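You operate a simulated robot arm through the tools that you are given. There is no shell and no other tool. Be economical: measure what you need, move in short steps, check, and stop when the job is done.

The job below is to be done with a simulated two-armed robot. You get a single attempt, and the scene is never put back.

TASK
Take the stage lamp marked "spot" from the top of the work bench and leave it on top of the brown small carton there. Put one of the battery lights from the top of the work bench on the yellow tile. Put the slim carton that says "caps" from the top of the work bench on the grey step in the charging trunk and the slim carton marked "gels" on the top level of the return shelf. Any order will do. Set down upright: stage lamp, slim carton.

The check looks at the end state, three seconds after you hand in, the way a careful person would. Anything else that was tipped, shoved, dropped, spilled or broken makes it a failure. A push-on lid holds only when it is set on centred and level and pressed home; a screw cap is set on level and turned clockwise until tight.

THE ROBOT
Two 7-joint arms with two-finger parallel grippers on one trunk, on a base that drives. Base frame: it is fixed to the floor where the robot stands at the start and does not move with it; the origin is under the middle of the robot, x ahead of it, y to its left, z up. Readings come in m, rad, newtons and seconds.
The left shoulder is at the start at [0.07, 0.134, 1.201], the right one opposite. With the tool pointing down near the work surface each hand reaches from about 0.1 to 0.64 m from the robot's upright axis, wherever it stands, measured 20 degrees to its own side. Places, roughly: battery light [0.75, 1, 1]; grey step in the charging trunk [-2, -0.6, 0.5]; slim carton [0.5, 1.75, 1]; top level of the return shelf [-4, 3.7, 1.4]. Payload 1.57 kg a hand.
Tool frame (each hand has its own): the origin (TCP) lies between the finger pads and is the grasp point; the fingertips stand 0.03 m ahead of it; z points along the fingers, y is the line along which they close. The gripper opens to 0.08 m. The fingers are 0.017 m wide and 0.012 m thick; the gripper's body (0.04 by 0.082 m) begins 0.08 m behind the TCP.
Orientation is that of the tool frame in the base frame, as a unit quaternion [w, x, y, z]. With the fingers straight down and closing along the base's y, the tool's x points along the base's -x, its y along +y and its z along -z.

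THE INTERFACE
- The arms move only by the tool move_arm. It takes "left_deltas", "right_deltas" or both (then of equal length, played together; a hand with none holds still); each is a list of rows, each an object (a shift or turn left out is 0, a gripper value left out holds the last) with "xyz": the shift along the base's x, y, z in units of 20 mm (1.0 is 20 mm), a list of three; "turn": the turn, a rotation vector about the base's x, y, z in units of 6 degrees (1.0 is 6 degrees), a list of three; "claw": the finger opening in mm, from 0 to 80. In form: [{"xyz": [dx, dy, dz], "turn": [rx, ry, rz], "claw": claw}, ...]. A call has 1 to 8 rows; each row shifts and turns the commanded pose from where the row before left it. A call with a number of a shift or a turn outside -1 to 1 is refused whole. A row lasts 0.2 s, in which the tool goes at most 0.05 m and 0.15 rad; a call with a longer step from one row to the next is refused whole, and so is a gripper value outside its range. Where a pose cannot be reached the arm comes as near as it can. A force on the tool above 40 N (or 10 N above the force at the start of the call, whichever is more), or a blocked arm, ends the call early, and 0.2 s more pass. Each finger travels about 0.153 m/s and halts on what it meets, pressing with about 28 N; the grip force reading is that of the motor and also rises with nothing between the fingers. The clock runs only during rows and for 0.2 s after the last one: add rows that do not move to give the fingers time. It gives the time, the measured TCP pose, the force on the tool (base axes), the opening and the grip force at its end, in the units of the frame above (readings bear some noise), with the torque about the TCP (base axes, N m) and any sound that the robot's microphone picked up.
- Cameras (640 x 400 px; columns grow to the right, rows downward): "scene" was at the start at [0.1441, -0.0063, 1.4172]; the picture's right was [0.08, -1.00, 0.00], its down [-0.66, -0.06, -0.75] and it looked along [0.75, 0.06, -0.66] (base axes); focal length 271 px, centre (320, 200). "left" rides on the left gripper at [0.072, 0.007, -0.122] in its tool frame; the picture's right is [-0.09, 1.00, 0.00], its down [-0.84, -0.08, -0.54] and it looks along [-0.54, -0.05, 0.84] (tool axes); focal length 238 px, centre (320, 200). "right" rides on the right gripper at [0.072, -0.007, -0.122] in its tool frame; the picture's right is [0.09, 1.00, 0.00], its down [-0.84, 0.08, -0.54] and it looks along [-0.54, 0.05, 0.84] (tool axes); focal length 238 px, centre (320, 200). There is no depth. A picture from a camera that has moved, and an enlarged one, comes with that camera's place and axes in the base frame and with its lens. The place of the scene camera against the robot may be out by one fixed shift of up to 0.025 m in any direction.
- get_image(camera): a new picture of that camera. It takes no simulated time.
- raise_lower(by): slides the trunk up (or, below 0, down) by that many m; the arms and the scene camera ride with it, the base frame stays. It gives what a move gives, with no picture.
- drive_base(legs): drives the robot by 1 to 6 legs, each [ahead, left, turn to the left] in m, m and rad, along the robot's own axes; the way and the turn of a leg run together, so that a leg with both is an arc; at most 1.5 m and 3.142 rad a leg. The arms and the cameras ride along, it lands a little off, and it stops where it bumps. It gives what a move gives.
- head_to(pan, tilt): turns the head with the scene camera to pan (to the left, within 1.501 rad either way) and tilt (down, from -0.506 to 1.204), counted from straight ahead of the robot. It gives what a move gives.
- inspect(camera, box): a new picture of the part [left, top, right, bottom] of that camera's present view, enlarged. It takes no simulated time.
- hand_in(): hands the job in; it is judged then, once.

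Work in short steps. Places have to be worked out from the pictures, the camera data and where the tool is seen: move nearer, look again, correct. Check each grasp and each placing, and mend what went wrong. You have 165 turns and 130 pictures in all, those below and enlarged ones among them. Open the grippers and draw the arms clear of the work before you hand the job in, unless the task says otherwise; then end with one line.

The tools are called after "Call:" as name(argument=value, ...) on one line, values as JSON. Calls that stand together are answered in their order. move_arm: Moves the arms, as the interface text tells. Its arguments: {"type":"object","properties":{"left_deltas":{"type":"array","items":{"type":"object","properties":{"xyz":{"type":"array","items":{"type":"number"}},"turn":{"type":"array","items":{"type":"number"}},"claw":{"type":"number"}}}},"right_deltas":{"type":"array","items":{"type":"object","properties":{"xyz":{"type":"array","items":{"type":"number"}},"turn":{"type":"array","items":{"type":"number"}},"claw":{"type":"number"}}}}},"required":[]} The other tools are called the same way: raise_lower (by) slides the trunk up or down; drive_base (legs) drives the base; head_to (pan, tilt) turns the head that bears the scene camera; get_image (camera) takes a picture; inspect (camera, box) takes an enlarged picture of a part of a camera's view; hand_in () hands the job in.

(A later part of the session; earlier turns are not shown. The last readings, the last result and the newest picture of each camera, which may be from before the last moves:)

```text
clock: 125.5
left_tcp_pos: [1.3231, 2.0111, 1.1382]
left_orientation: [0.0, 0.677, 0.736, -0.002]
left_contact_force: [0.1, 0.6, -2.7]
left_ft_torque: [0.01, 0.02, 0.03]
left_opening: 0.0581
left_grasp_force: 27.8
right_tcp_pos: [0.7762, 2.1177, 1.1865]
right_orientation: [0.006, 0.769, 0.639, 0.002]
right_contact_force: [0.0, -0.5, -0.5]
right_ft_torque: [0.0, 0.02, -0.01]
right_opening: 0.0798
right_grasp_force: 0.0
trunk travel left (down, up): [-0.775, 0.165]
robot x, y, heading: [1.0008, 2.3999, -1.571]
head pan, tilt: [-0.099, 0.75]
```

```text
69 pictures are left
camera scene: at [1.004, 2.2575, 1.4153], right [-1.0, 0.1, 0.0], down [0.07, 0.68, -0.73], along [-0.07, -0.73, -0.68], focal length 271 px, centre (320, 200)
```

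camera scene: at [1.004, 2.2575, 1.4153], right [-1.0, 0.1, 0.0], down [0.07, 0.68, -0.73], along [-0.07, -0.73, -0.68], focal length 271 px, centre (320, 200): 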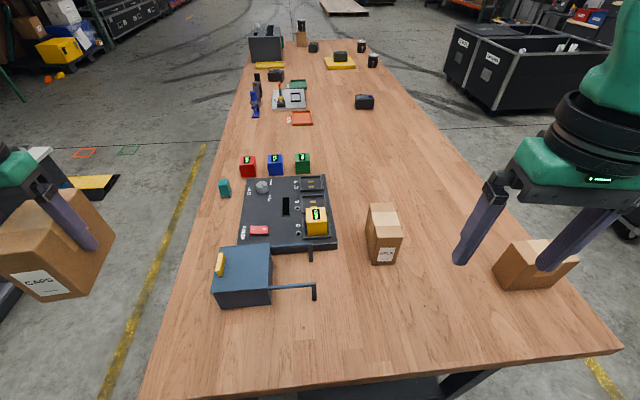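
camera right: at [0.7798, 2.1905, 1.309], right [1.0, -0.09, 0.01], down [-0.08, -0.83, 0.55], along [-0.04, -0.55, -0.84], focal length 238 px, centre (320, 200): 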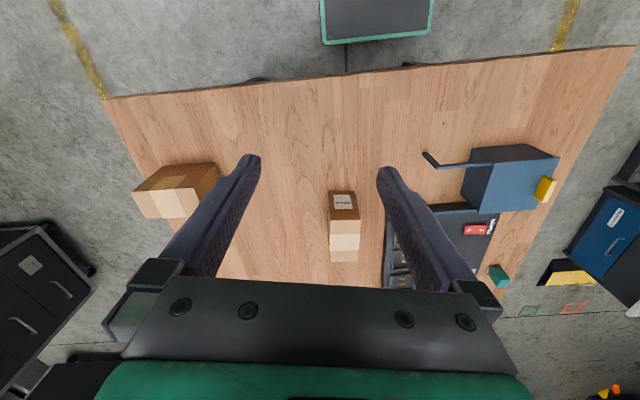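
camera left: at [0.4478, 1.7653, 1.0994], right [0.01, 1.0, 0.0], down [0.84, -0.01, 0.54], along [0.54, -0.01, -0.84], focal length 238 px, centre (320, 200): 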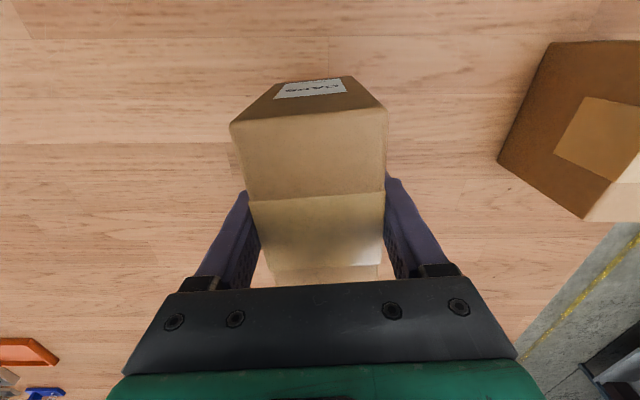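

GELS centre ≈ (0.802, 1.862) from the hand camera, aligned with y. I bring the right hand over it, undoing its 10° yaw.

Call:
move_arm(right_deltas=[{"xyz": [0.16, -1, 0], "turn": [0, 0, 0.22]}, {"xyz": [0.16, -1, 0], "turn": [0, 0, 0.22]}, {"xyz": [0.16, -1, 0], "turn": [0, 0, 0.22]}, {"xyz": [0.16, -1, 0], "turn": [0, 0, 0.22]}, {"xyz": [0.16, -1, 0], "turn": [0, 0, 0.22]}, {"xyz": [0.16, -1, 0], "turn": [0, 0, 0.22]}, {"xyz": [0.16, -1, 0], "turn": [0, 0, 0.22]}, {"xyz": [0.16, -1, 0], "turn": [0, 0, 0.22]}])

Call:
move_arm(right_deltas=[{"xyz": [0, -1, 0]}, {"xyz": [0, -1, 0]}, {"xyz": [0, -1, -1]}, {"xyz": [0, -0.8, -1]}, {"xyz": [0, 0, -1]}, {"xyz": [0, 0, -1]}])

Call:
get_image(camera="right")

```text
clock: 127.3
left_tcp_pos: [1.3215, 2.0091, 1.1378]
left_orientation: [0.0, 0.677, 0.736, -0.002]
left_contact_force: [0.0, -0.8, -3.5]
left_ft_torque: [0.01, 0.0, -0.02]
left_opening: 0.0577
left_grasp_force: 28.3
right_tcp_pos: [0.8023, 1.9559, 1.1878]
right_orientation: [0.005, 0.707, 0.708, 0.003]
right_contact_force: [0.7, 0.5, -0.6]
right_ft_torque: [-0.01, 0.03, 0.0]
right_opening: 0.0798
right_grasp_force: 0.0
trunk travel left (down, up): [-0.775, 0.165]
robot x, y, heading: [1.0012, 2.4041, -1.571]
head pan, tilt: [-0.099, 0.75]
```

```text
clock: 128.7
left_tcp_pos: [1.3216, 2.0092, 1.1375]
left_orientation: [-0.001, 0.677, 0.736, -0.003]
left_contact_force: [0.3, -0.3, -4.1]
left_ft_torque: [0.02, -0.02, -0.02]
left_opening: 0.0578
left_grasp_force: 27.5
right_tcp_pos: [0.8024, 1.8786, 1.1064]
right_orientation: [0.005, 0.706, 0.708, 0.003]
right_contact_force: [-0.2, -0.2, 1.7]
right_ft_torque: [0.04, 0.01, -0.01]
right_opening: 0.08
right_grasp_force: 0.0
trunk travel left (down, up): [-0.775, 0.165]
robot x, y, heading: [1.0002, 2.4034, -1.567]
head pan, tilt: [-0.099, 0.75]
```

```text
68 pictures are left
camera right: at [0.7921, 1.9521, 1.2284], right [1.0, 0.09, 0.01], down [0.07, -0.83, 0.55], along [0.06, -0.54, -0.84], focal length 238 px, centre (320, 200)
```

right: 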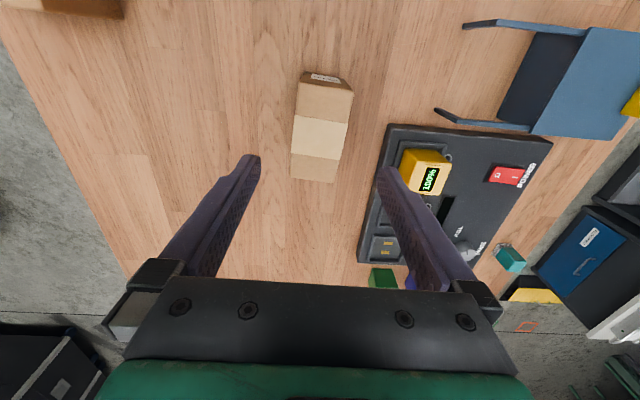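

GELS centre (0.802, 1.865), yaw −3°. Align and descend to the same grasp height as before.

Call:
move_arm(right_deltas=[{"xyz": [0, -0.7, 0], "turn": [0, 0, -0.4]}, {"xyz": [0, 0, -1]}, {"xyz": [0, 0, -1]}, {"xyz": [0, 0, -1]}])

Call:
get_image(camera="right")

```text
clock: 129.7
left_tcp_pos: [1.3228, 2.009, 1.1372]
left_orientation: [-0.001, 0.677, 0.736, -0.002]
left_contact_force: [-0.7, -0.2, -2.8]
left_ft_torque: [-0.01, -0.02, -0.01]
left_opening: 0.0581
left_grasp_force: 28.4
right_tcp_pos: [0.8011, 1.8654, 1.0459]
right_orientation: [0.004, 0.721, 0.693, 0.002]
right_contact_force: [0.0, 0.0, -0.5]
right_ft_torque: [0.01, -0.01, -0.02]
right_opening: 0.0801
right_grasp_force: 0.0
trunk travel left (down, up): [-0.775, 0.165]
robot x, y, heading: [1.003, 2.4002, -1.566]
head pan, tilt: [-0.099, 0.75]
```

```text
67 pictures are left
camera right: at [0.7956, 1.9382, 1.1687], right [1.0, 0.05, 0.01], down [0.04, -0.84, 0.55], along [0.04, -0.54, -0.84], focal length 238 px, centre (320, 200)
```

right: 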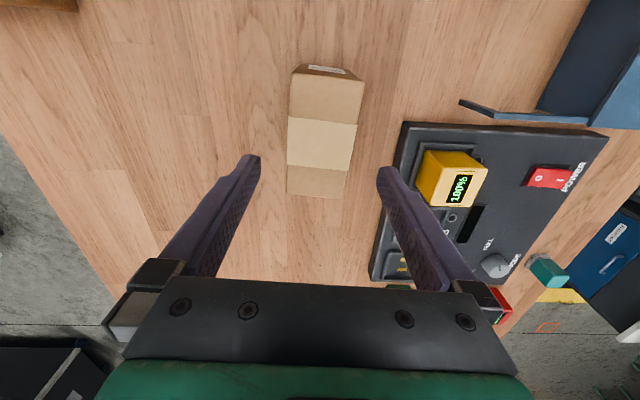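

Centred between the fingers. Descend, close and lift.

Call:
move_arm(right_deltas=[{"xyz": [0, 0, -1]}, {"xyz": [0, 0, -1]}, {"xyz": [0, 0, -1]}, {"xyz": [0, 0, -1]}, {"xyz": [0, 0, -1]}, {"xyz": [0, 0, -0.9]}])

Call:
move_arm(right_deltas=[{"claw": 50}, {"claw": 35}, {"claw": 35}, {"xyz": [0, 0, 0]}, {"xyz": [0, 0, 0.5]}, {"xyz": [0, 0, 1]}, {"xyz": [0, 0, 1]}])

Call:
get_image(camera="right")

```text
clock: 131.1
left_tcp_pos: [1.3229, 2.0102, 1.1381]
left_orientation: [0.0, 0.677, 0.736, -0.002]
left_contact_force: [-0.4, -0.1, -2.1]
left_ft_torque: [0.03, -0.03, -0.03]
left_opening: 0.0582
left_grasp_force: 27.7
right_tcp_pos: [0.8005, 1.8653, 0.9275]
right_orientation: [0.006, 0.722, 0.692, 0.003]
right_contact_force: [0.4, -0.3, -0.3]
right_ft_torque: [0.03, 0.04, 0.03]
right_opening: 0.08
right_grasp_force: 0.0
trunk travel left (down, up): [-0.775, 0.165]
robot x, y, heading: [0.9994, 2.4023, -1.572]
head pan, tilt: [-0.099, 0.75]
```

```text
clock: 132.7
left_tcp_pos: [1.3219, 2.0089, 1.1373]
left_orientation: [0.0, 0.677, 0.736, -0.003]
left_contact_force: [0.7, -0.1, -2.9]
left_ft_torque: [0.02, 0.01, 0.02]
left_opening: 0.0577
left_grasp_force: 28.1
right_tcp_pos: [0.8006, 1.8659, 0.9783]
right_orientation: [0.006, 0.722, 0.692, 0.003]
right_contact_force: [-0.9, 0.8, -2.6]
right_ft_torque: [-0.03, -0.03, -0.01]
right_opening: 0.0582
right_grasp_force: 28.2
trunk travel left (down, up): [-0.775, 0.165]
robot x, y, heading: [1.0035, 2.4002, -1.573]
head pan, tilt: [-0.099, 0.75]
```

```text
66 pictures are left
camera right: at [0.7949, 1.9385, 1.1007], right [1.0, 0.05, 0.01], down [0.04, -0.84, 0.54], along [0.04, -0.54, -0.84], focal length 238 px, centre (320, 200)
```

right: 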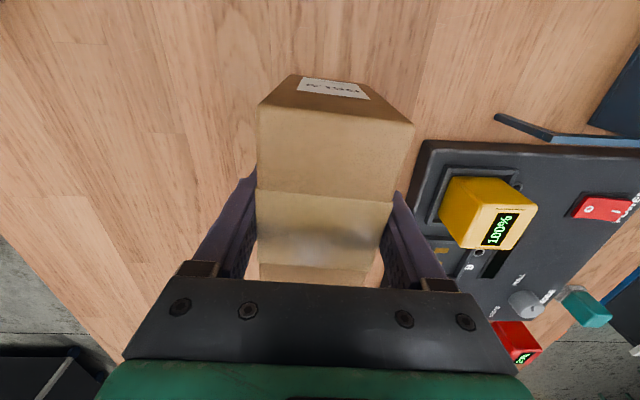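

Both cartons are held. I lift, back away, and turn to face -x to see the return shelf.

Call:
move_arm(right_deltas=[{"xyz": [0, 0, 1]}, {"xyz": [0, 0, 1]}, {"xyz": [0, 0, 1]}, {"xyz": [0, 0, 1]}, {"xyz": [0, 0, 1]}, {"xyz": [0, 0.3, 1]}, {"xyz": [0, 1, 1]}, {"xyz": [0, 1, 1]}])

Call:
drive_base(legs=[[-0.55, 0, 0], [0, 0, -1.571]])

Call:
head_to(pan=0, tilt=0.25)

Call:
get_image(camera="scene")

```text
clock: 134.5
left_tcp_pos: [1.3215, 2.0109, 1.1376]
left_orientation: [0.0, 0.677, 0.736, -0.003]
left_contact_force: [-0.3, 0.0, -3.2]
left_ft_torque: [-0.02, 0.0, 0.01]
left_opening: 0.0579
left_grasp_force: 27.9
right_tcp_pos: [0.8002, 1.9138, 1.1389]
right_orientation: [0.006, 0.722, 0.692, 0.003]
right_contact_force: [-1.6, 0.2, -2.8]
right_ft_torque: [0.0, -0.01, 0.01]
right_opening: 0.0582
right_grasp_force: 28.2
trunk travel left (down, up): [-0.775, 0.165]
robot x, y, heading: [1.0015, 2.4022, -1.568]
head pan, tilt: [-0.099, 0.75]
```

```text
clock: 141.5
left_tcp_pos: [0.6082, 2.633, 1.1377]
left_orientation: [-0.002, 0.999, 0.042, -0.002]
left_contact_force: [-0.5, -0.5, -3.1]
left_ft_torque: [-0.01, -0.01, 0.0]
left_opening: 0.058
left_grasp_force: 28.1
right_tcp_pos: [0.5106, 3.1547, 1.138]
right_orientation: [0.005, 1.0, -0.021, -0.001]
right_contact_force: [-1.0, -0.2, -2.8]
right_ft_torque: [-0.02, -0.01, 0.03]
right_opening: 0.0582
right_grasp_force: 27.4
trunk travel left (down, up): [-0.775, 0.165]
robot x, y, heading: [0.999, 2.9538, -3.14]
head pan, tilt: [-0.099, 0.75]
```

```text
clock: 142.4
left_tcp_pos: [0.607, 2.6329, 1.1372]
left_orientation: [-0.001, 0.999, 0.042, -0.001]
left_contact_force: [0.8, -0.8, -3.3]
left_ft_torque: [0.01, -0.02, -0.01]
left_opening: 0.0579
left_grasp_force: 28.0
right_tcp_pos: [0.5094, 3.1536, 1.1377]
right_orientation: [0.006, 1.0, -0.021, -0.001]
right_contact_force: [0.8, 0.7, -3.1]
right_ft_torque: [0.01, 0.01, -0.02]
right_opening: 0.0583
right_grasp_force: 28.1
trunk travel left (down, up): [-0.775, 0.165]
robot x, y, heading: [0.9988, 2.9527, -3.147]
head pan, tilt: [0.0, 0.25]
```

```text
65 pictures are left
camera scene: at [0.8662, 2.9398, 1.46], right [0.0, 1.0, 0.0], down [0.25, 0.0, -0.97], along [-0.97, 0.0, -0.25], focal length 271 px, centre (320, 200)
```

scene: 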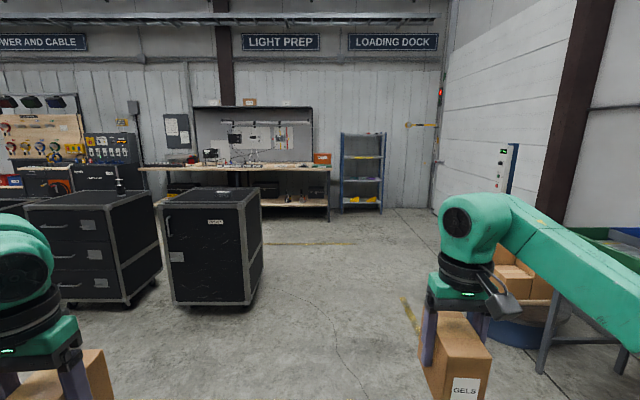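

Call:
inspect(camera="scene", box=[310, 110, 450, 220])

Call:
inspect(camera="scene", box=[0, 150, 300, 330])

```text
3.64 times, centred on (380, 165) of scene
camera zoom: at [0.8662, 2.9398, 1.46], right [0.0, 1.0, 0.0], down [0.25, 0.0, -0.97], along [-0.97, 0.0, -0.25], focal length 986 px, centre (102, 327)
```

zoom: 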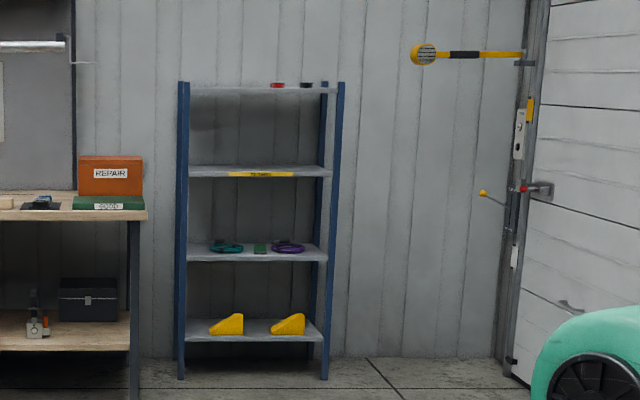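

```text
2.13 times, centred on (150, 240) of scene
camera zoom: at [0.8662, 2.9398, 1.46], right [0.0, 1.0, 0.0], down [0.25, 0.0, -0.97], along [-0.97, 0.0, -0.25], focal length 578 px, centre (683, 115)
```

zoom: 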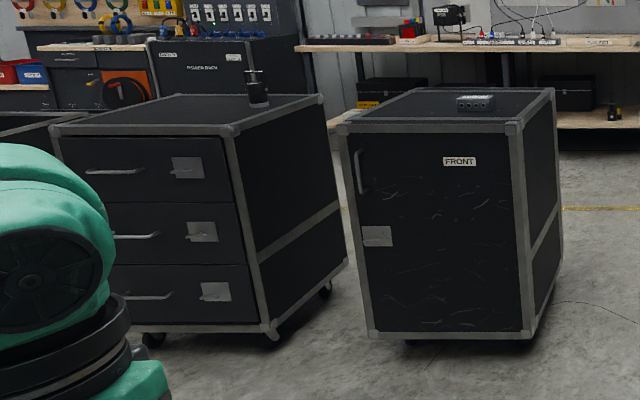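

The return shelf is the blue rack; top level at ≈1.39 m with free space at its left. I drive down the clear lane toward it, stopping short.

Call:
drive_base(legs=[[0, -0.25, 0], [1.3, 0, 0], [1.3, 0, 0], [1.2, 0, 0], [0, -0.3, 0]])

Call:
raise_lower(by=0.16)

Call:
head_to(pan=0, tilt=0.4)

Call:
get_image(camera="scene")

```text
clock: 163.9
left_tcp_pos: [-3.1933, 3.149, 1.1378]
left_orientation: [-0.003, 0.999, 0.054, -0.001]
left_contact_force: [-0.3, 0.2, -2.6]
left_ft_torque: [0.01, -0.03, 0.0]
left_opening: 0.0578
left_grasp_force: 27.8
right_tcp_pos: [-3.3017, 3.6663, 1.1386]
right_orientation: [0.006, 1.0, -0.009, -0.001]
right_contact_force: [0.7, 0.7, -2.5]
right_ft_torque: [0.04, -0.05, 0.0]
right_opening: 0.0579
right_grasp_force: 27.8
trunk travel left (down, up): [-0.775, 0.165]
robot x, y, heading: [-2.8052, 3.4787, -3.123]
head pan, tilt: [0.0, 0.25]
```

```text
clock: 165.7
left_tcp_pos: [-3.1957, 3.1505, 1.2977]
left_orientation: [-0.002, 0.999, 0.052, -0.001]
left_contact_force: [0.0, -0.6, -2.8]
left_ft_torque: [-0.01, -0.01, 0.01]
left_opening: 0.0575
left_grasp_force: 27.9
right_tcp_pos: [-3.3015, 3.6695, 1.298]
right_orientation: [0.005, 1.0, -0.009, -0.001]
right_contact_force: [-0.1, -0.4, -3.5]
right_ft_torque: [-0.01, -0.04, -0.01]
right_opening: 0.0579
right_grasp_force: 28.4
trunk travel left (down, up): [-0.935, 0.005]
robot x, y, heading: [-2.8075, 3.4798, -3.119]
head pan, tilt: [0.0, 0.25]
```

```text
clock: 166.4
left_tcp_pos: [-3.1936, 3.1509, 1.2964]
left_orientation: [-0.002, 0.999, 0.053, -0.001]
left_contact_force: [-0.3, -0.2, -1.8]
left_ft_torque: [0.02, -0.02, -0.03]
left_opening: 0.058
left_grasp_force: 28.1
right_tcp_pos: [-3.3024, 3.668, 1.2975]
right_orientation: [0.005, 1.0, -0.009, -0.001]
right_contact_force: [0.3, 0.0, -3.5]
right_ft_torque: [0.0, -0.02, 0.0]
right_opening: 0.0578
right_grasp_force: 28.2
trunk travel left (down, up): [-0.935, 0.005]
robot x, y, heading: [-2.8086, 3.4816, -3.121]
head pan, tilt: [0.0, 0.4]
```

```text
62 pictures are left
camera scene: at [-2.9418, 3.4626, 1.6061], right [-0.02, 1.0, 0.0], down [0.39, 0.01, -0.92], along [-0.92, -0.02, -0.39], focal length 271 px, centre (320, 200)
```

scene: 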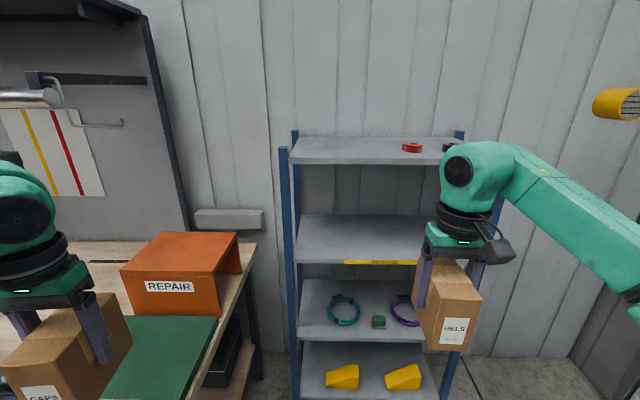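

Top-level front edge ≈ x −3.8, surface z ≈ 1.37–1.39, y 3.33–4.05. I raise the right hand with GELS above that height first.

Call:
move_arm(right_deltas=[{"xyz": [0, 0, 1]}, {"xyz": [0, 0, 1]}, {"xyz": [0, 0, 1]}, {"xyz": [0, 0, 1]}, {"xyz": [0, 0, 1]}, {"xyz": [0, 0, 1]}, {"xyz": [0, 0, 1]}, {"xyz": [0, 0, 1]}])

Call:
move_arm(right_deltas=[{"xyz": [0, 0, 1]}, {"xyz": [0, 0, 1]}, {"xyz": [0, 0, 1]}])

Call:
get_image(camera="right")

Call:
get_image(camera="scene")

```text
clock: 168.2
left_tcp_pos: [-3.1934, 3.1505, 1.2977]
left_orientation: [-0.002, 0.999, 0.053, -0.002]
left_contact_force: [-0.3, -0.3, -3.1]
left_ft_torque: [0.02, -0.02, 0.03]
left_opening: 0.0579
left_grasp_force: 28.5
right_tcp_pos: [-3.3023, 3.6677, 1.459]
right_orientation: [0.006, 1.0, -0.01, -0.002]
right_contact_force: [0.1, 0.7, -1.7]
right_ft_torque: [0.01, 0.02, -0.05]
right_opening: 0.0578
right_grasp_force: 28.1
trunk travel left (down, up): [-0.935, 0.005]
robot x, y, heading: [-2.8075, 3.4799, -3.12]
head pan, tilt: [0.0, 0.4]
```

```text
clock: 169.0
left_tcp_pos: [-3.1932, 3.1501, 1.2971]
left_orientation: [-0.002, 0.999, 0.053, -0.002]
left_contact_force: [0.1, 0.8, -2.5]
left_ft_torque: [-0.01, -0.01, -0.01]
left_opening: 0.0582
left_grasp_force: 27.9
right_tcp_pos: [-3.2821, 3.6615, 1.4853]
right_orientation: [0.006, 1.0, -0.009, -0.003]
right_contact_force: [0.0, -0.2, -2.9]
right_ft_torque: [0.03, -0.03, 0.01]
right_opening: 0.058
right_grasp_force: 28.5
right hand out of reach, approached as far as the arm can: row 1, 2, 3
trunk travel left (down, up): [-0.935, 0.005]
robot x, y, heading: [-2.8084, 3.4796, -3.116]
head pan, tilt: [0.0, 0.4]
```

```text
61 pictures are left
camera right: at [-3.2097, 3.6687, 1.6067], right [0.07, -1.0, 0.01], down [-0.83, -0.06, 0.55], along [-0.55, -0.05, -0.84], focal length 238 px, centre (320, 200)
```

right: 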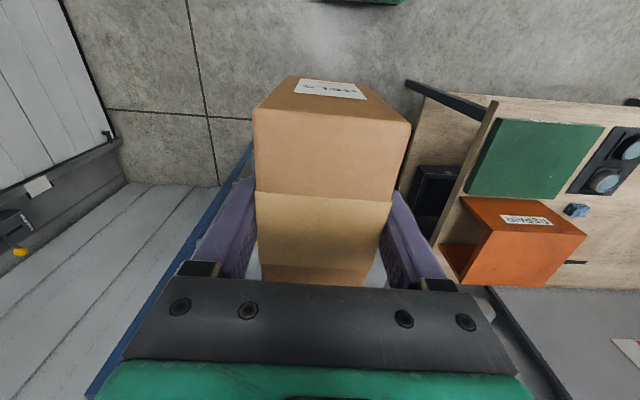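

```text
60 pictures are left
camera scene: at [-2.941, 3.4624, 1.6062], right [-0.02, 1.0, 0.0], down [0.39, 0.01, -0.92], along [-0.92, -0.02, -0.39], focal length 271 px, centre (320, 200)
```

scene: 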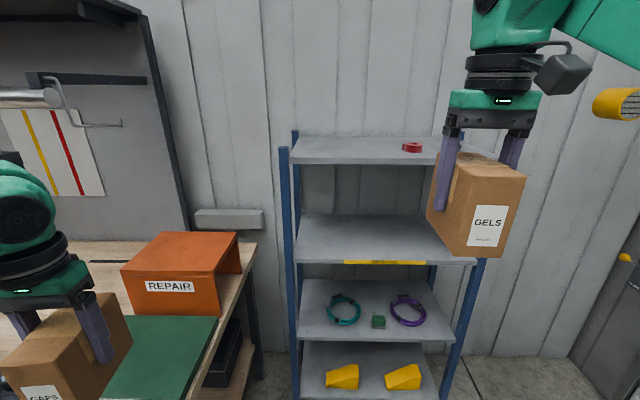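

Height tops out at this reach (bottom ≈1.417). I bring the hand ~6 cm inward and up to gain clearance before driving in.

Call:
move_arm(right_deltas=[{"xyz": [1, 0, 0]}, {"xyz": [1, 0, 0]}, {"xyz": [1, 0, 0]}, {"xyz": [0, 0, 1]}, {"xyz": [0, 0, 1]}])

Call:
drive_base(legs=[[0, 0.06, -0.02], [0.4, 0, 0]])

Call:
get_image(camera="scene")

Call:
get_image(camera="right")

```text
clock: 170.2
left_tcp_pos: [-3.1936, 3.1501, 1.2967]
left_orientation: [-0.001, 0.999, 0.053, -0.002]
left_contact_force: [0.3, -0.5, -2.3]
left_ft_torque: [-0.03, 0.01, -0.04]
left_opening: 0.0576
left_grasp_force: 28.0
right_tcp_pos: [-3.2199, 3.6594, 1.5101]
right_orientation: [0.005, 1.0, -0.009, -0.002]
right_contact_force: [0.0, -0.1, -2.7]
right_ft_torque: [0.0, 0.03, 0.02]
right_opening: 0.0577
right_grasp_force: 28.1
right hand out of reach, approached as far as the arm can: row 5
trunk travel left (down, up): [-0.935, 0.005]
robot x, y, heading: [-2.8094, 3.4762, -3.122]
head pan, tilt: [0.0, 0.4]
```

```text
clock: 173.3
left_tcp_pos: [-3.5958, 3.0971, 1.2991]
left_orientation: [-0.003, 0.999, 0.044, -0.004]
left_contact_force: [0.3, 0.0, -2.6]
left_ft_torque: [0.02, 0.01, 0.02]
left_opening: 0.0581
left_grasp_force: 27.8
right_tcp_pos: [-3.6138, 3.6073, 1.5098]
right_orientation: [0.006, 1.0, -0.018, -0.005]
right_contact_force: [-0.2, -0.1, -2.5]
right_ft_torque: [0.0, 0.0, -0.01]
right_opening: 0.0578
right_grasp_force: 28.6
trunk travel left (down, up): [-0.935, 0.005]
robot x, y, heading: [-3.2092, 3.4168, -3.135]
head pan, tilt: [0.0, 0.4]
```

```text
59 pictures are left
camera scene: at [-3.3369, 3.405, 1.6065], right [0.0, 1.0, 0.0], down [0.39, 0.0, -0.92], along [-0.92, 0.0, -0.39], focal length 271 px, centre (320, 200)
```

scene: 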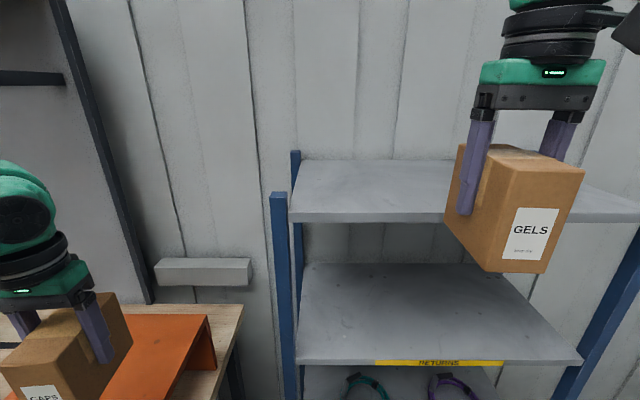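

```text
58 pictures are left
camera right: at [-3.5414, 3.6137, 1.632], right [0.06, -1.0, 0.01], down [-0.83, -0.04, 0.55], along [-0.55, -0.04, -0.84], focal length 238 px, centre (320, 200)
```

right: 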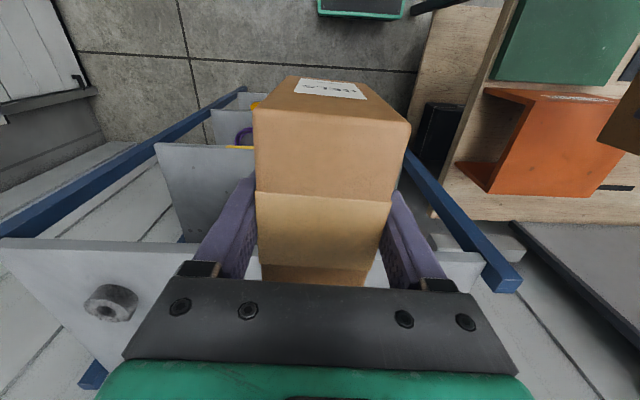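

Shelf surface ≈1.385–1.40, front edge ≈ x −3.79; carton bottom is at 1.442. Drive 0.24 m further in.

Call:
drive_base(legs=[[0.24, 0, 0]])

Call:
get_image(camera="scene")

Call:
get_image(camera="right")

```text
clock: 175.0
left_tcp_pos: [-3.8367, 3.0958, 1.2985]
left_orientation: [-0.002, 0.999, 0.044, -0.004]
left_contact_force: [-0.5, -0.2, -3.3]
left_ft_torque: [-0.02, 0.04, 0.01]
left_opening: 0.0579
left_grasp_force: 28.2
right_tcp_pos: [-3.8523, 3.6064, 1.5098]
right_orientation: [0.006, 1.0, -0.02, -0.005]
right_contact_force: [1.1, 0.9, -2.6]
right_ft_torque: [0.02, 0.02, 0.0]
right_opening: 0.0578
right_grasp_force: 28.4
trunk travel left (down, up): [-0.935, 0.005]
robot x, y, heading: [-3.4495, 3.4198, -3.131]
head pan, tilt: [0.0, 0.4]
```

```text
57 pictures are left
camera scene: at [-3.5757, 3.4033, 1.6067], right [0.0, 1.0, 0.0], down [0.39, 0.0, -0.92], along [-0.92, 0.0, -0.39], focal length 271 px, centre (320, 200)
```

scene: 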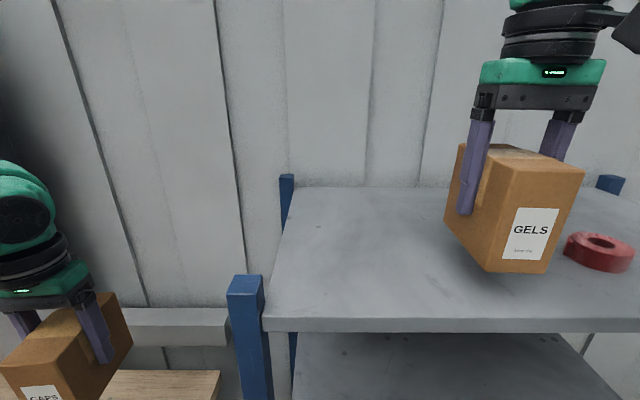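

```text
56 pictures are left
camera right: at [-3.7799, 3.6122, 1.6327], right [0.05, -1.0, 0.01], down [-0.83, -0.04, 0.55], along [-0.55, -0.04, -0.83], focal length 238 px, centre (320, 200)
```

right: 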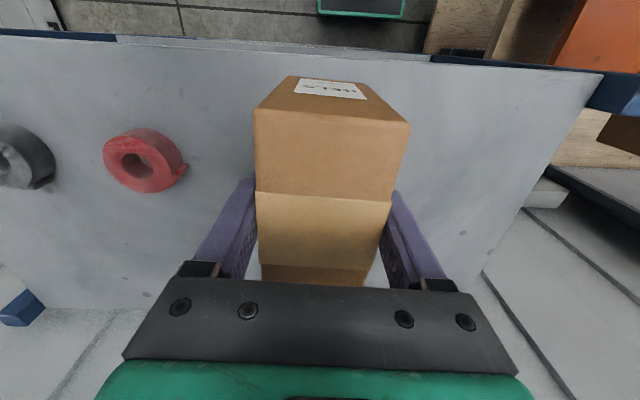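

Over the shelf, tape roll ≥8 cm away. I extend 7 cm to x≈−3.92 while lowering slightly.

Call:
move_arm(right_deltas=[{"xyz": [-0.9, 0, -0.4]}, {"xyz": [-0.9, 0, -0.4]}, {"xyz": [-0.9, 0, -0.4]}, {"xyz": [-0.8, 0, -0.4]}, {"xyz": [0, 0, 0]}])

Call:
inspect(camera="scene", box=[400, 80, 640, 340])

```text
clock: 176.2
left_tcp_pos: [-3.8409, 3.0953, 1.2976]
left_orientation: [-0.002, 0.999, 0.044, -0.001]
left_contact_force: [-0.7, 0.0, -3.2]
left_ft_torque: [0.01, 0.0, 0.03]
left_opening: 0.0582
left_grasp_force: 28.0
right_tcp_pos: [-3.9281, 3.6068, 1.4761]
right_orientation: [0.006, 1.0, -0.02, -0.003]
right_contact_force: [0.5, 0.0, -2.2]
right_ft_torque: [0.01, -0.01, 0.04]
right_opening: 0.058
right_grasp_force: 27.3
trunk travel left (down, up): [-0.935, 0.005]
robot x, y, heading: [-3.4484, 3.4221, -3.136]
head pan, tilt: [0.0, 0.4]
```

```text
1.54 times, centred on (520, 210) of scene
camera zoom: at [-3.5822, 3.4034, 1.6061], right [0.0, 1.0, 0.0], down [0.39, 0.0, -0.92], along [-0.92, 0.0, -0.39], focal length 417 px, centre (12, 185)
```

zoom: 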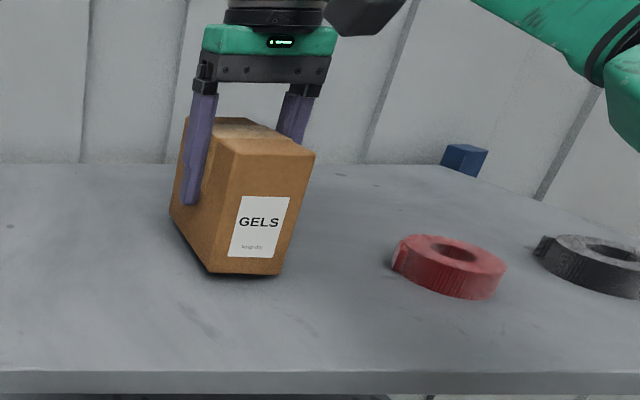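

Close above the shelf. Lower in 3 mm steps watching the force.

Call:
move_arm(right_deltas=[{"xyz": [0, 0, -0.15]}, {"xyz": [0, 0, -0.15]}, {"xyz": [0, 0, -0.15]}, {"xyz": [0, 0, 0]}])

Call:
move_arm(right_deltas=[{"xyz": [0, 0, -0.15]}, {"xyz": [0, 0, -0.1]}, {"xyz": [0, 0, 0]}])

```text
clock: 177.2
left_tcp_pos: [-3.8394, 3.0957, 1.297]
left_orientation: [-0.002, 0.999, 0.043, -0.002]
left_contact_force: [-0.2, 0.2, -2.4]
left_ft_torque: [-0.01, -0.01, -0.01]
left_opening: 0.0578
left_grasp_force: 28.2
right_tcp_pos: [-3.9287, 3.6069, 1.4686]
right_orientation: [0.006, 1.0, -0.019, -0.003]
right_contact_force: [1.4, -0.2, -1.0]
right_ft_torque: [0.05, 0.01, -0.01]
right_opening: 0.0578
right_grasp_force: 28.0
trunk travel left (down, up): [-0.935, 0.005]
robot x, y, heading: [-3.4505, 3.4166, -3.141]
head pan, tilt: [0.0, 0.4]
```

```text
clock: 178.0
left_tcp_pos: [-3.8377, 3.0943, 1.2984]
left_orientation: [-0.002, 0.999, 0.043, -0.002]
left_contact_force: [-0.4, 0.3, -3.3]
left_ft_torque: [-0.03, -0.02, 0.0]
left_opening: 0.058
left_grasp_force: 28.0
right_tcp_pos: [-3.9257, 3.6053, 1.4639]
right_orientation: [0.005, 1.0, -0.018, -0.005]
right_contact_force: [-7.0, 3.9, 32.0]
right_ft_torque: [1.23, 0.0, 0.08]
right_opening: 0.058
right_grasp_force: 28.0
trunk travel left (down, up): [-0.935, 0.005]
robot x, y, heading: [-3.4509, 3.4158, -3.139]
head pan, tilt: [0.0, 0.4]
```

Contact (32 N). Relieve 3 mm, then open and check.

Call:
move_arm(right_deltas=[{"xyz": [0, 0, 0.12]}, {"claw": 66}, {"claw": 76}, {"claw": 80}, {"claw": 80}])

Call:
inspect(camera="scene", box=[400, 80, 640, 340])

```text
clock: 179.2
left_tcp_pos: [-3.8402, 3.0967, 1.2973]
left_orientation: [-0.001, 0.999, 0.044, -0.001]
left_contact_force: [-0.7, 1.0, -3.6]
left_ft_torque: [-0.04, 0.01, 0.02]
left_opening: 0.0578
left_grasp_force: 27.6
right_tcp_pos: [-3.9278, 3.6067, 1.4659]
right_orientation: [0.005, 1.0, -0.019, -0.002]
right_contact_force: [0.1, -0.3, 0.7]
right_ft_torque: [0.0, -0.01, -0.03]
right_opening: 0.0801
right_grasp_force: 0.1
trunk travel left (down, up): [-0.935, 0.005]
robot x, y, heading: [-3.4464, 3.4214, -3.138]
head pan, tilt: [0.0, 0.4]
```

```text
1.54 times, centred on (520, 210) of scene
camera zoom: at [-3.5821, 3.4032, 1.6061], right [0.0, 1.0, 0.0], down [0.39, 0.0, -0.92], along [-0.92, 0.0, -0.39], focal length 417 px, centre (12, 185)
```

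zoom: 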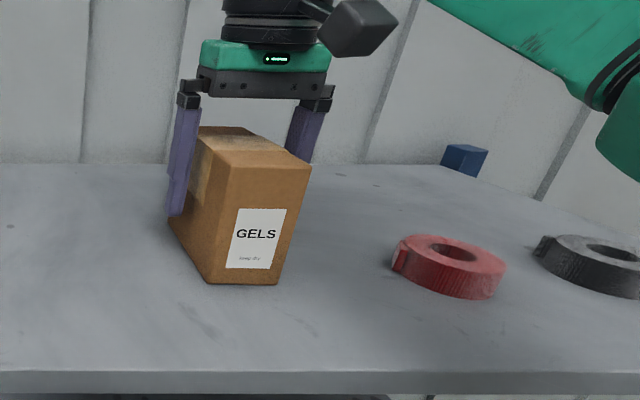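

Standing upright and free. I can't rise above it at this height, so I withdraw straight back along the carton's length with the fingers open.

Call:
move_arm(right_deltas=[{"xyz": [0.7, -0.027, 0]}, {"xyz": [0.9, -0.034, 0]}, {"xyz": [0.9, -0.034, 0]}, {"xyz": [0.9, -0.034, 0]}, {"xyz": [0.9, -0.034, 0]}, {"xyz": [0.9, -0.034, 0]}, {"xyz": [0.9, -0.034, 0]}, {"xyz": [0.9, -0.034, 0]}])

Call:
get_image(camera="scene")

```text
clock: 181.0
left_tcp_pos: [-3.8392, 3.0965, 1.2976]
left_orientation: [-0.002, 0.999, 0.043, -0.002]
left_contact_force: [0.4, -0.5, -3.0]
left_ft_torque: [0.02, 0.01, -0.02]
left_opening: 0.058
left_grasp_force: 27.7
right_tcp_pos: [-3.7855, 3.6025, 1.4667]
right_orientation: [0.007, 1.0, -0.019, -0.004]
right_contact_force: [-0.3, -0.7, 0.3]
right_ft_torque: [0.01, 0.0, 0.06]
right_opening: 0.0799
right_grasp_force: 0.0
trunk travel left (down, up): [-0.935, 0.005]
robot x, y, heading: [-3.4476, 3.4197, -3.144]
head pan, tilt: [0.0, 0.4]
```

```text
53 pictures are left
camera scene: at [-3.5801, 3.4035, 1.6063], right [0.0, 1.0, 0.0], down [0.39, 0.0, -0.92], along [-0.92, 0.0, -0.39], focal length 271 px, centre (320, 200)
```

scene: 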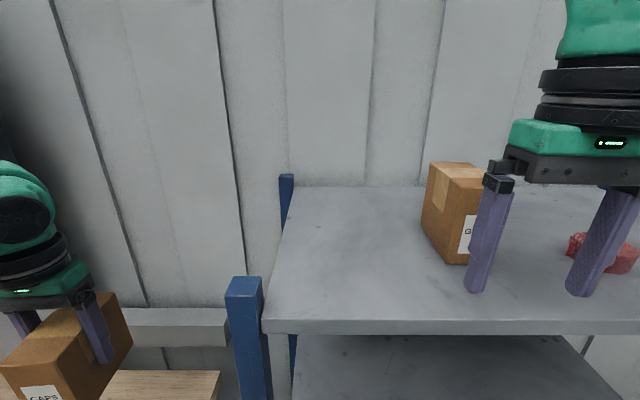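

GELS is placed. I back away, lower the trunk, and drive back along the lane, then turn toward -y to the corridor leading to the charging trunk.

Call:
drive_base(legs=[[-0.6, 0, 0], [0, 0.37, 0], [-1.2, 0, 0], [-1.25, 0, 0], [0, 0, 1.571]])

Call:
raise_lower(by=-0.16)

Call:
head_to(pan=-0.2, tilt=0.3)

Call:
get_image(camera="scene")

```text
clock: 201.7
left_tcp_pos: [-0.0968, 2.6538, 1.2982]
left_orientation: [0.0, 0.68, 0.733, -0.003]
left_contact_force: [-0.5, -0.6, -2.9]
left_ft_torque: [0.02, -0.01, -0.02]
left_opening: 0.0579
left_grasp_force: 28.3
right_tcp_pos: [-0.6012, 2.7135, 1.4654]
right_orientation: [0.007, 0.725, 0.689, 0.002]
right_contact_force: [-1.2, 0.1, 0.8]
right_ft_torque: [0.01, -0.03, 0.01]
right_opening: 0.0799
right_grasp_force: 0.1
trunk travel left (down, up): [-0.935, 0.005]
robot x, y, heading: [-0.4121, 3.0499, -1.581]
head pan, tilt: [0.0, 0.4]
```

```text
clock: 203.6
left_tcp_pos: [-0.0968, 2.6551, 1.1376]
left_orientation: [0.0, 0.68, 0.733, -0.002]
left_contact_force: [0.3, 0.1, -2.8]
left_ft_torque: [0.02, 0.0, 0.0]
left_opening: 0.0579
left_grasp_force: 27.8
right_tcp_pos: [-0.6004, 2.7127, 1.3065]
right_orientation: [0.006, 0.725, 0.689, 0.002]
right_contact_force: [-0.4, -0.6, 0.0]
right_ft_torque: [0.04, -0.02, 0.0]
right_opening: 0.0798
right_grasp_force: 0.1
trunk travel left (down, up): [-0.775, 0.165]
robot x, y, heading: [-0.4115, 3.0483, -1.583]
head pan, tilt: [0.0, 0.4]
```

```text
clock: 204.3
left_tcp_pos: [-0.0952, 2.6548, 1.1384]
left_orientation: [0.0, 0.68, 0.733, -0.003]
left_contact_force: [0.4, 0.8, -3.1]
left_ft_torque: [-0.01, -0.03, -0.01]
left_opening: 0.0576
left_grasp_force: 28.0
right_tcp_pos: [-0.6011, 2.713, 1.3053]
right_orientation: [0.006, 0.725, 0.689, 0.002]
right_contact_force: [-0.5, -0.4, -0.7]
right_ft_torque: [-0.01, 0.01, -0.01]
right_opening: 0.08
right_grasp_force: 0.0
trunk travel left (down, up): [-0.775, 0.165]
robot x, y, heading: [-0.4138, 3.0507, -1.583]
head pan, tilt: [-0.201, 0.3]
```

```text
52 pictures are left
camera scene: at [-0.4218, 2.8944, 1.4554], right [-0.98, 0.21, 0.0], down [0.06, 0.29, -0.96], along [-0.2, -0.93, -0.3], focal length 271 px, centre (320, 200)
```

scene: 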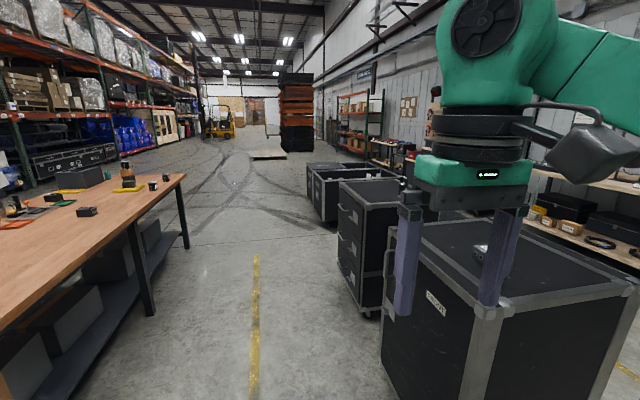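

Corridor is clear. I drive ahead to near the open trunk and look to the right.

Call:
drive_base(legs=[[1.3, 0, 0], [1.2, 0, 0]])

Call:
head_to(pan=-0.85, tilt=0.35)

Call:
get_image(camera="scene")

```text
clock: 216.6
left_tcp_pos: [-0.1061, 0.1478, 1.1373]
left_orientation: [-0.001, 0.677, 0.736, -0.003]
left_contact_force: [0.3, 0.6, -3.0]
left_ft_torque: [0.0, 0.01, 0.02]
left_opening: 0.0579
left_grasp_force: 28.0
right_tcp_pos: [-0.6122, 0.2026, 1.3062]
right_orientation: [0.008, 0.722, 0.692, 0.001]
right_contact_force: [1.1, 0.3, 0.1]
right_ft_torque: [-0.06, -0.01, 0.0]
right_opening: 0.0801
right_grasp_force: 0.1
trunk travel left (down, up): [-0.775, 0.165]
robot x, y, heading: [-0.4247, 0.5382, -1.57]
head pan, tilt: [-0.201, 0.3]
```

```text
clock: 217.6
left_tcp_pos: [-0.1074, 0.1479, 1.1386]
left_orientation: [0.0, 0.677, 0.736, -0.002]
left_contact_force: [-0.1, 0.0, -3.2]
left_ft_torque: [0.02, 0.04, -0.04]
left_opening: 0.058
left_grasp_force: 28.0
right_tcp_pos: [-0.6119, 0.202, 1.306]
right_orientation: [0.006, 0.722, 0.692, 0.002]
right_contact_force: [0.3, 0.2, 0.0]
right_ft_torque: [0.02, -0.01, 0.04]
right_opening: 0.08
right_grasp_force: 0.1
trunk travel left (down, up): [-0.775, 0.165]
robot x, y, heading: [-0.425, 0.5408, -1.572]
head pan, tilt: [-0.85, 0.351]
```

```text
51 pictures are left
camera scene: at [-0.4857, 0.4147, 1.4508], right [-0.66, 0.75, 0.0], down [0.26, 0.23, -0.94], along [-0.71, -0.62, -0.34], focal length 271 px, centre (320, 200)
```

scene: 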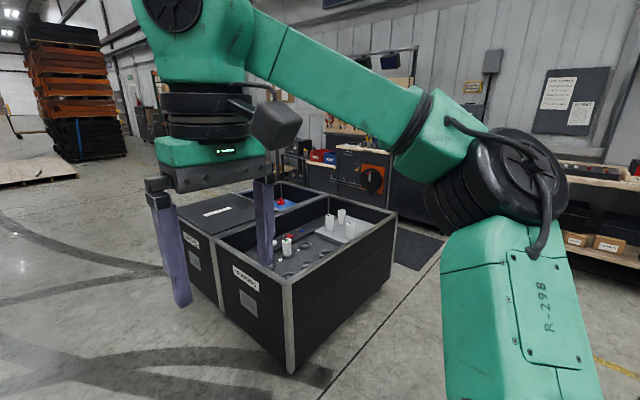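

Call:
inspect(camera="scene", box=[170, 170, 410, 320])

```text
2.67 times, centred on (290, 245) of scene
camera zoom: at [-0.4857, 0.4147, 1.4508], right [-0.66, 0.75, 0.0], down [0.26, 0.23, -0.94], along [-0.71, -0.62, -0.34], focal length 723 px, centre (400, 80)
```

zoom: 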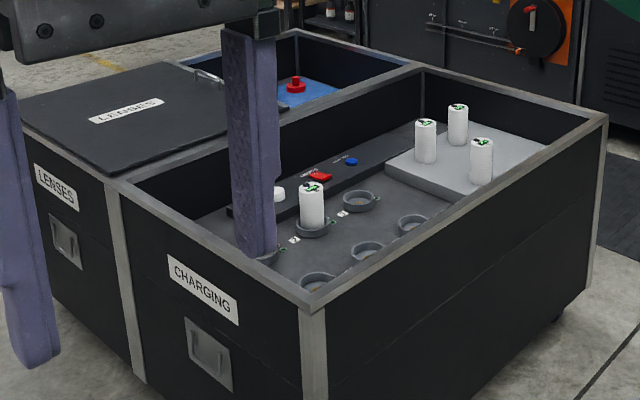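

The charging trunk spans x −2.37…−1.22, y −1.13…−0.435, rim ≈0.62; grey step is at its far +y corner with 3 cans on it. I check the floor north of it by panning further right.

Call:
head_to(pan=-1.5, tilt=0.4)

Call:
get_image(camera="scene")

```text
clock: 218.6
left_tcp_pos: [-0.1071, 0.1465, 1.1382]
left_orientation: [-0.001, 0.677, 0.736, -0.002]
left_contact_force: [0.7, 0.3, -2.1]
left_ft_torque: [0.02, 0.0, 0.0]
left_opening: 0.0579
left_grasp_force: 28.0
right_tcp_pos: [-0.6114, 0.2019, 1.3054]
right_orientation: [0.006, 0.722, 0.692, 0.002]
right_contact_force: [-0.8, 0.2, 0.7]
right_ft_torque: [0.02, -0.01, 0.01]
right_opening: 0.0798
right_grasp_force: 0.0
trunk travel left (down, up): [-0.775, 0.165]
robot x, y, heading: [-0.4252, 0.5381, -1.57]
head pan, tilt: [-1.499, 0.4]
```

```text
49 pictures are left
camera scene: at [-0.5081, 0.4694, 1.4462], right [-0.07, 1.0, 0.0], down [0.39, 0.03, -0.92], along [-0.92, -0.07, -0.39], focal length 271 px, centre (320, 200)
```

scene: 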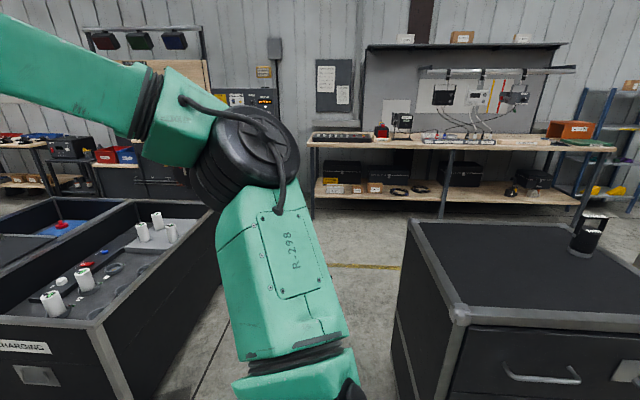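

The gap to the drawer case is ~1.15 m wide. I go ahead 0.4 and slide right (−x) alongside the trunk, keeping facing −y.

Call:
drive_base(legs=[[0.42, 0, 0], [0, -1.0, 0], [0, -0.8, 0]])

Call:
head_to(pan=0.1, tilt=0.95)

Call:
get_image(camera="scene")

Call:
get_image(camera="right")

```text
clock: 229.9
left_tcp_pos: [-1.9214, -0.267, 1.137]
left_orientation: [0.0, 0.681, 0.733, -0.004]
left_contact_force: [0.1, -0.9, -2.4]
left_ft_torque: [0.02, 0.02, 0.01]
left_opening: 0.0579
left_grasp_force: 28.0
right_tcp_pos: [-2.4259, -0.2091, 1.3063]
right_orientation: [0.005, 0.724, 0.69, 0.002]
right_contact_force: [0.2, 0.9, 0.0]
right_ft_torque: [0.02, 0.01, -0.04]
right_opening: 0.0798
right_grasp_force: 0.1
trunk travel left (down, up): [-0.775, 0.165]
robot x, y, heading: [-2.2378, 0.1272, -1.582]
head pan, tilt: [-1.499, 0.4]
```

```text
clock: 231.6
left_tcp_pos: [-1.9221, -0.2683, 1.1372]
left_orientation: [0.0, 0.68, 0.733, -0.002]
left_contact_force: [0.7, -0.5, -3.3]
left_ft_torque: [0.01, -0.01, -0.01]
left_opening: 0.0579
left_grasp_force: 27.9
right_tcp_pos: [-2.427, -0.21, 1.3062]
right_orientation: [0.006, 0.724, 0.69, 0.002]
right_contact_force: [0.2, 0.1, 0.1]
right_ft_torque: [-0.01, 0.01, -0.04]
right_opening: 0.08
right_grasp_force: 0.0
trunk travel left (down, up): [-0.775, 0.165]
robot x, y, heading: [-2.2395, 0.1244, -1.581]
head pan, tilt: [0.099, 0.949]
```

```text
48 pictures are left
camera scene: at [-2.2221, -0.0089, 1.3996], right [-1.0, -0.09, 0.0], down [-0.07, 0.81, -0.58], along [0.05, -0.58, -0.81], focal length 271 px, centre (320, 200)
```

scene: 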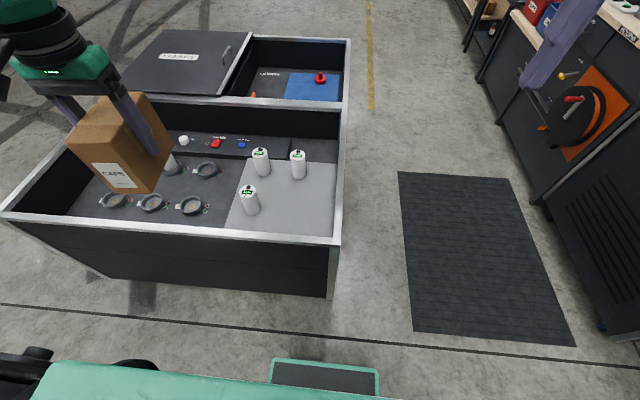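

```text
47 pictures are left
camera right: at [-2.4324, -0.1362, 1.4279], right [1.0, 0.04, 0.01], down [0.03, -0.84, 0.55], along [0.03, -0.55, -0.84], focal length 238 px, centre (320, 200)
```

right: 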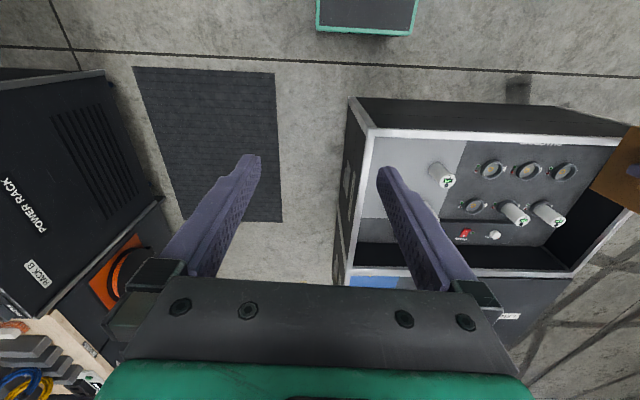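

Step spans x −2.22…−1.82, y −0.41…−0.80 at ≈0.5; cans at (−1.91,−0.56), (−1.90,−0.76), (−2.06,−0.77). Free target ≈ (−2.07, −0.575). I drive 0.17 ahead and lower the trunk by 0.3.

Call:
drive_base(legs=[[0.17, 0, 0]])

Call:
raise_lower(by=-0.28)

Call:
get_image(camera="scene")

Call:
get_image(camera="left")

```text
clock: 233.1
left_tcp_pos: [-1.9234, -0.4304, 1.1397]
left_orientation: [0.001, 0.679, 0.734, -0.003]
left_contact_force: [-0.2, 0.4, -2.5]
left_ft_torque: [0.03, 0.0, -0.03]
left_opening: 0.058
left_grasp_force: 27.6
right_tcp_pos: [-2.4281, -0.3731, 1.3063]
right_orientation: [0.007, 0.724, 0.69, 0.001]
right_contact_force: [0.7, 0.4, -0.3]
right_ft_torque: [-0.04, -0.01, 0.05]
right_opening: 0.0802
right_grasp_force: 0.0
trunk travel left (down, up): [-0.775, 0.165]
robot x, y, heading: [-2.2388, -0.0386, -1.582]
head pan, tilt: [0.099, 0.949]
```

```text
clock: 235.9
left_tcp_pos: [-1.9233, -0.435, 0.8584]
left_orientation: [0.001, 0.679, 0.734, -0.002]
left_contact_force: [-0.1, 0.1, -2.9]
left_ft_torque: [-0.02, -0.01, 0.03]
left_opening: 0.0581
left_grasp_force: 27.6
right_tcp_pos: [-2.4277, -0.3771, 1.0258]
right_orientation: [0.007, 0.724, 0.69, 0.002]
right_contact_force: [0.1, 0.1, -0.4]
right_ft_torque: [-0.03, -0.01, 0.0]
right_opening: 0.0799
right_grasp_force: 0.0
trunk travel left (down, up): [-0.495, 0.445]
robot x, y, heading: [-2.2409, -0.0443, -1.574]
head pan, tilt: [0.099, 0.949]
```

```text
46 pictures are left
camera scene: at [-2.2233, -0.1765, 1.1196], right [-1.0, -0.09, 0.0], down [-0.08, 0.81, -0.58], along [0.05, -0.58, -0.81], focal length 271 px, centre (320, 200)
```

scene: 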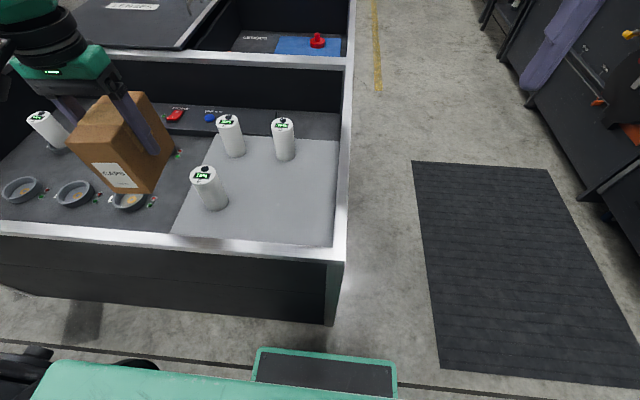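

```text
45 pictures are left
camera left: at [-1.9216, -0.3625, 0.9789], right [1.0, -0.02, 0.0], down [-0.01, -0.84, 0.54], along [-0.01, -0.54, -0.84], focal length 238 px, centre (320, 200)
```

left: 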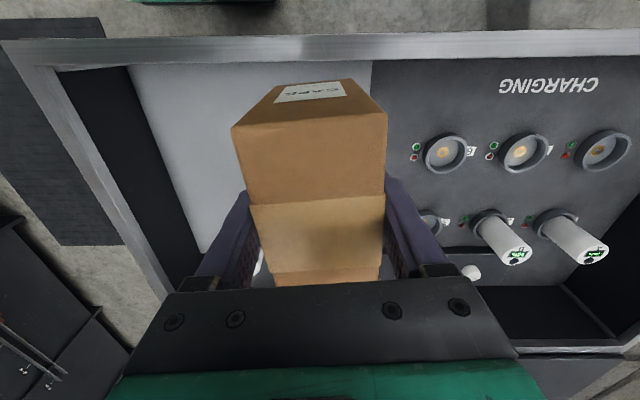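

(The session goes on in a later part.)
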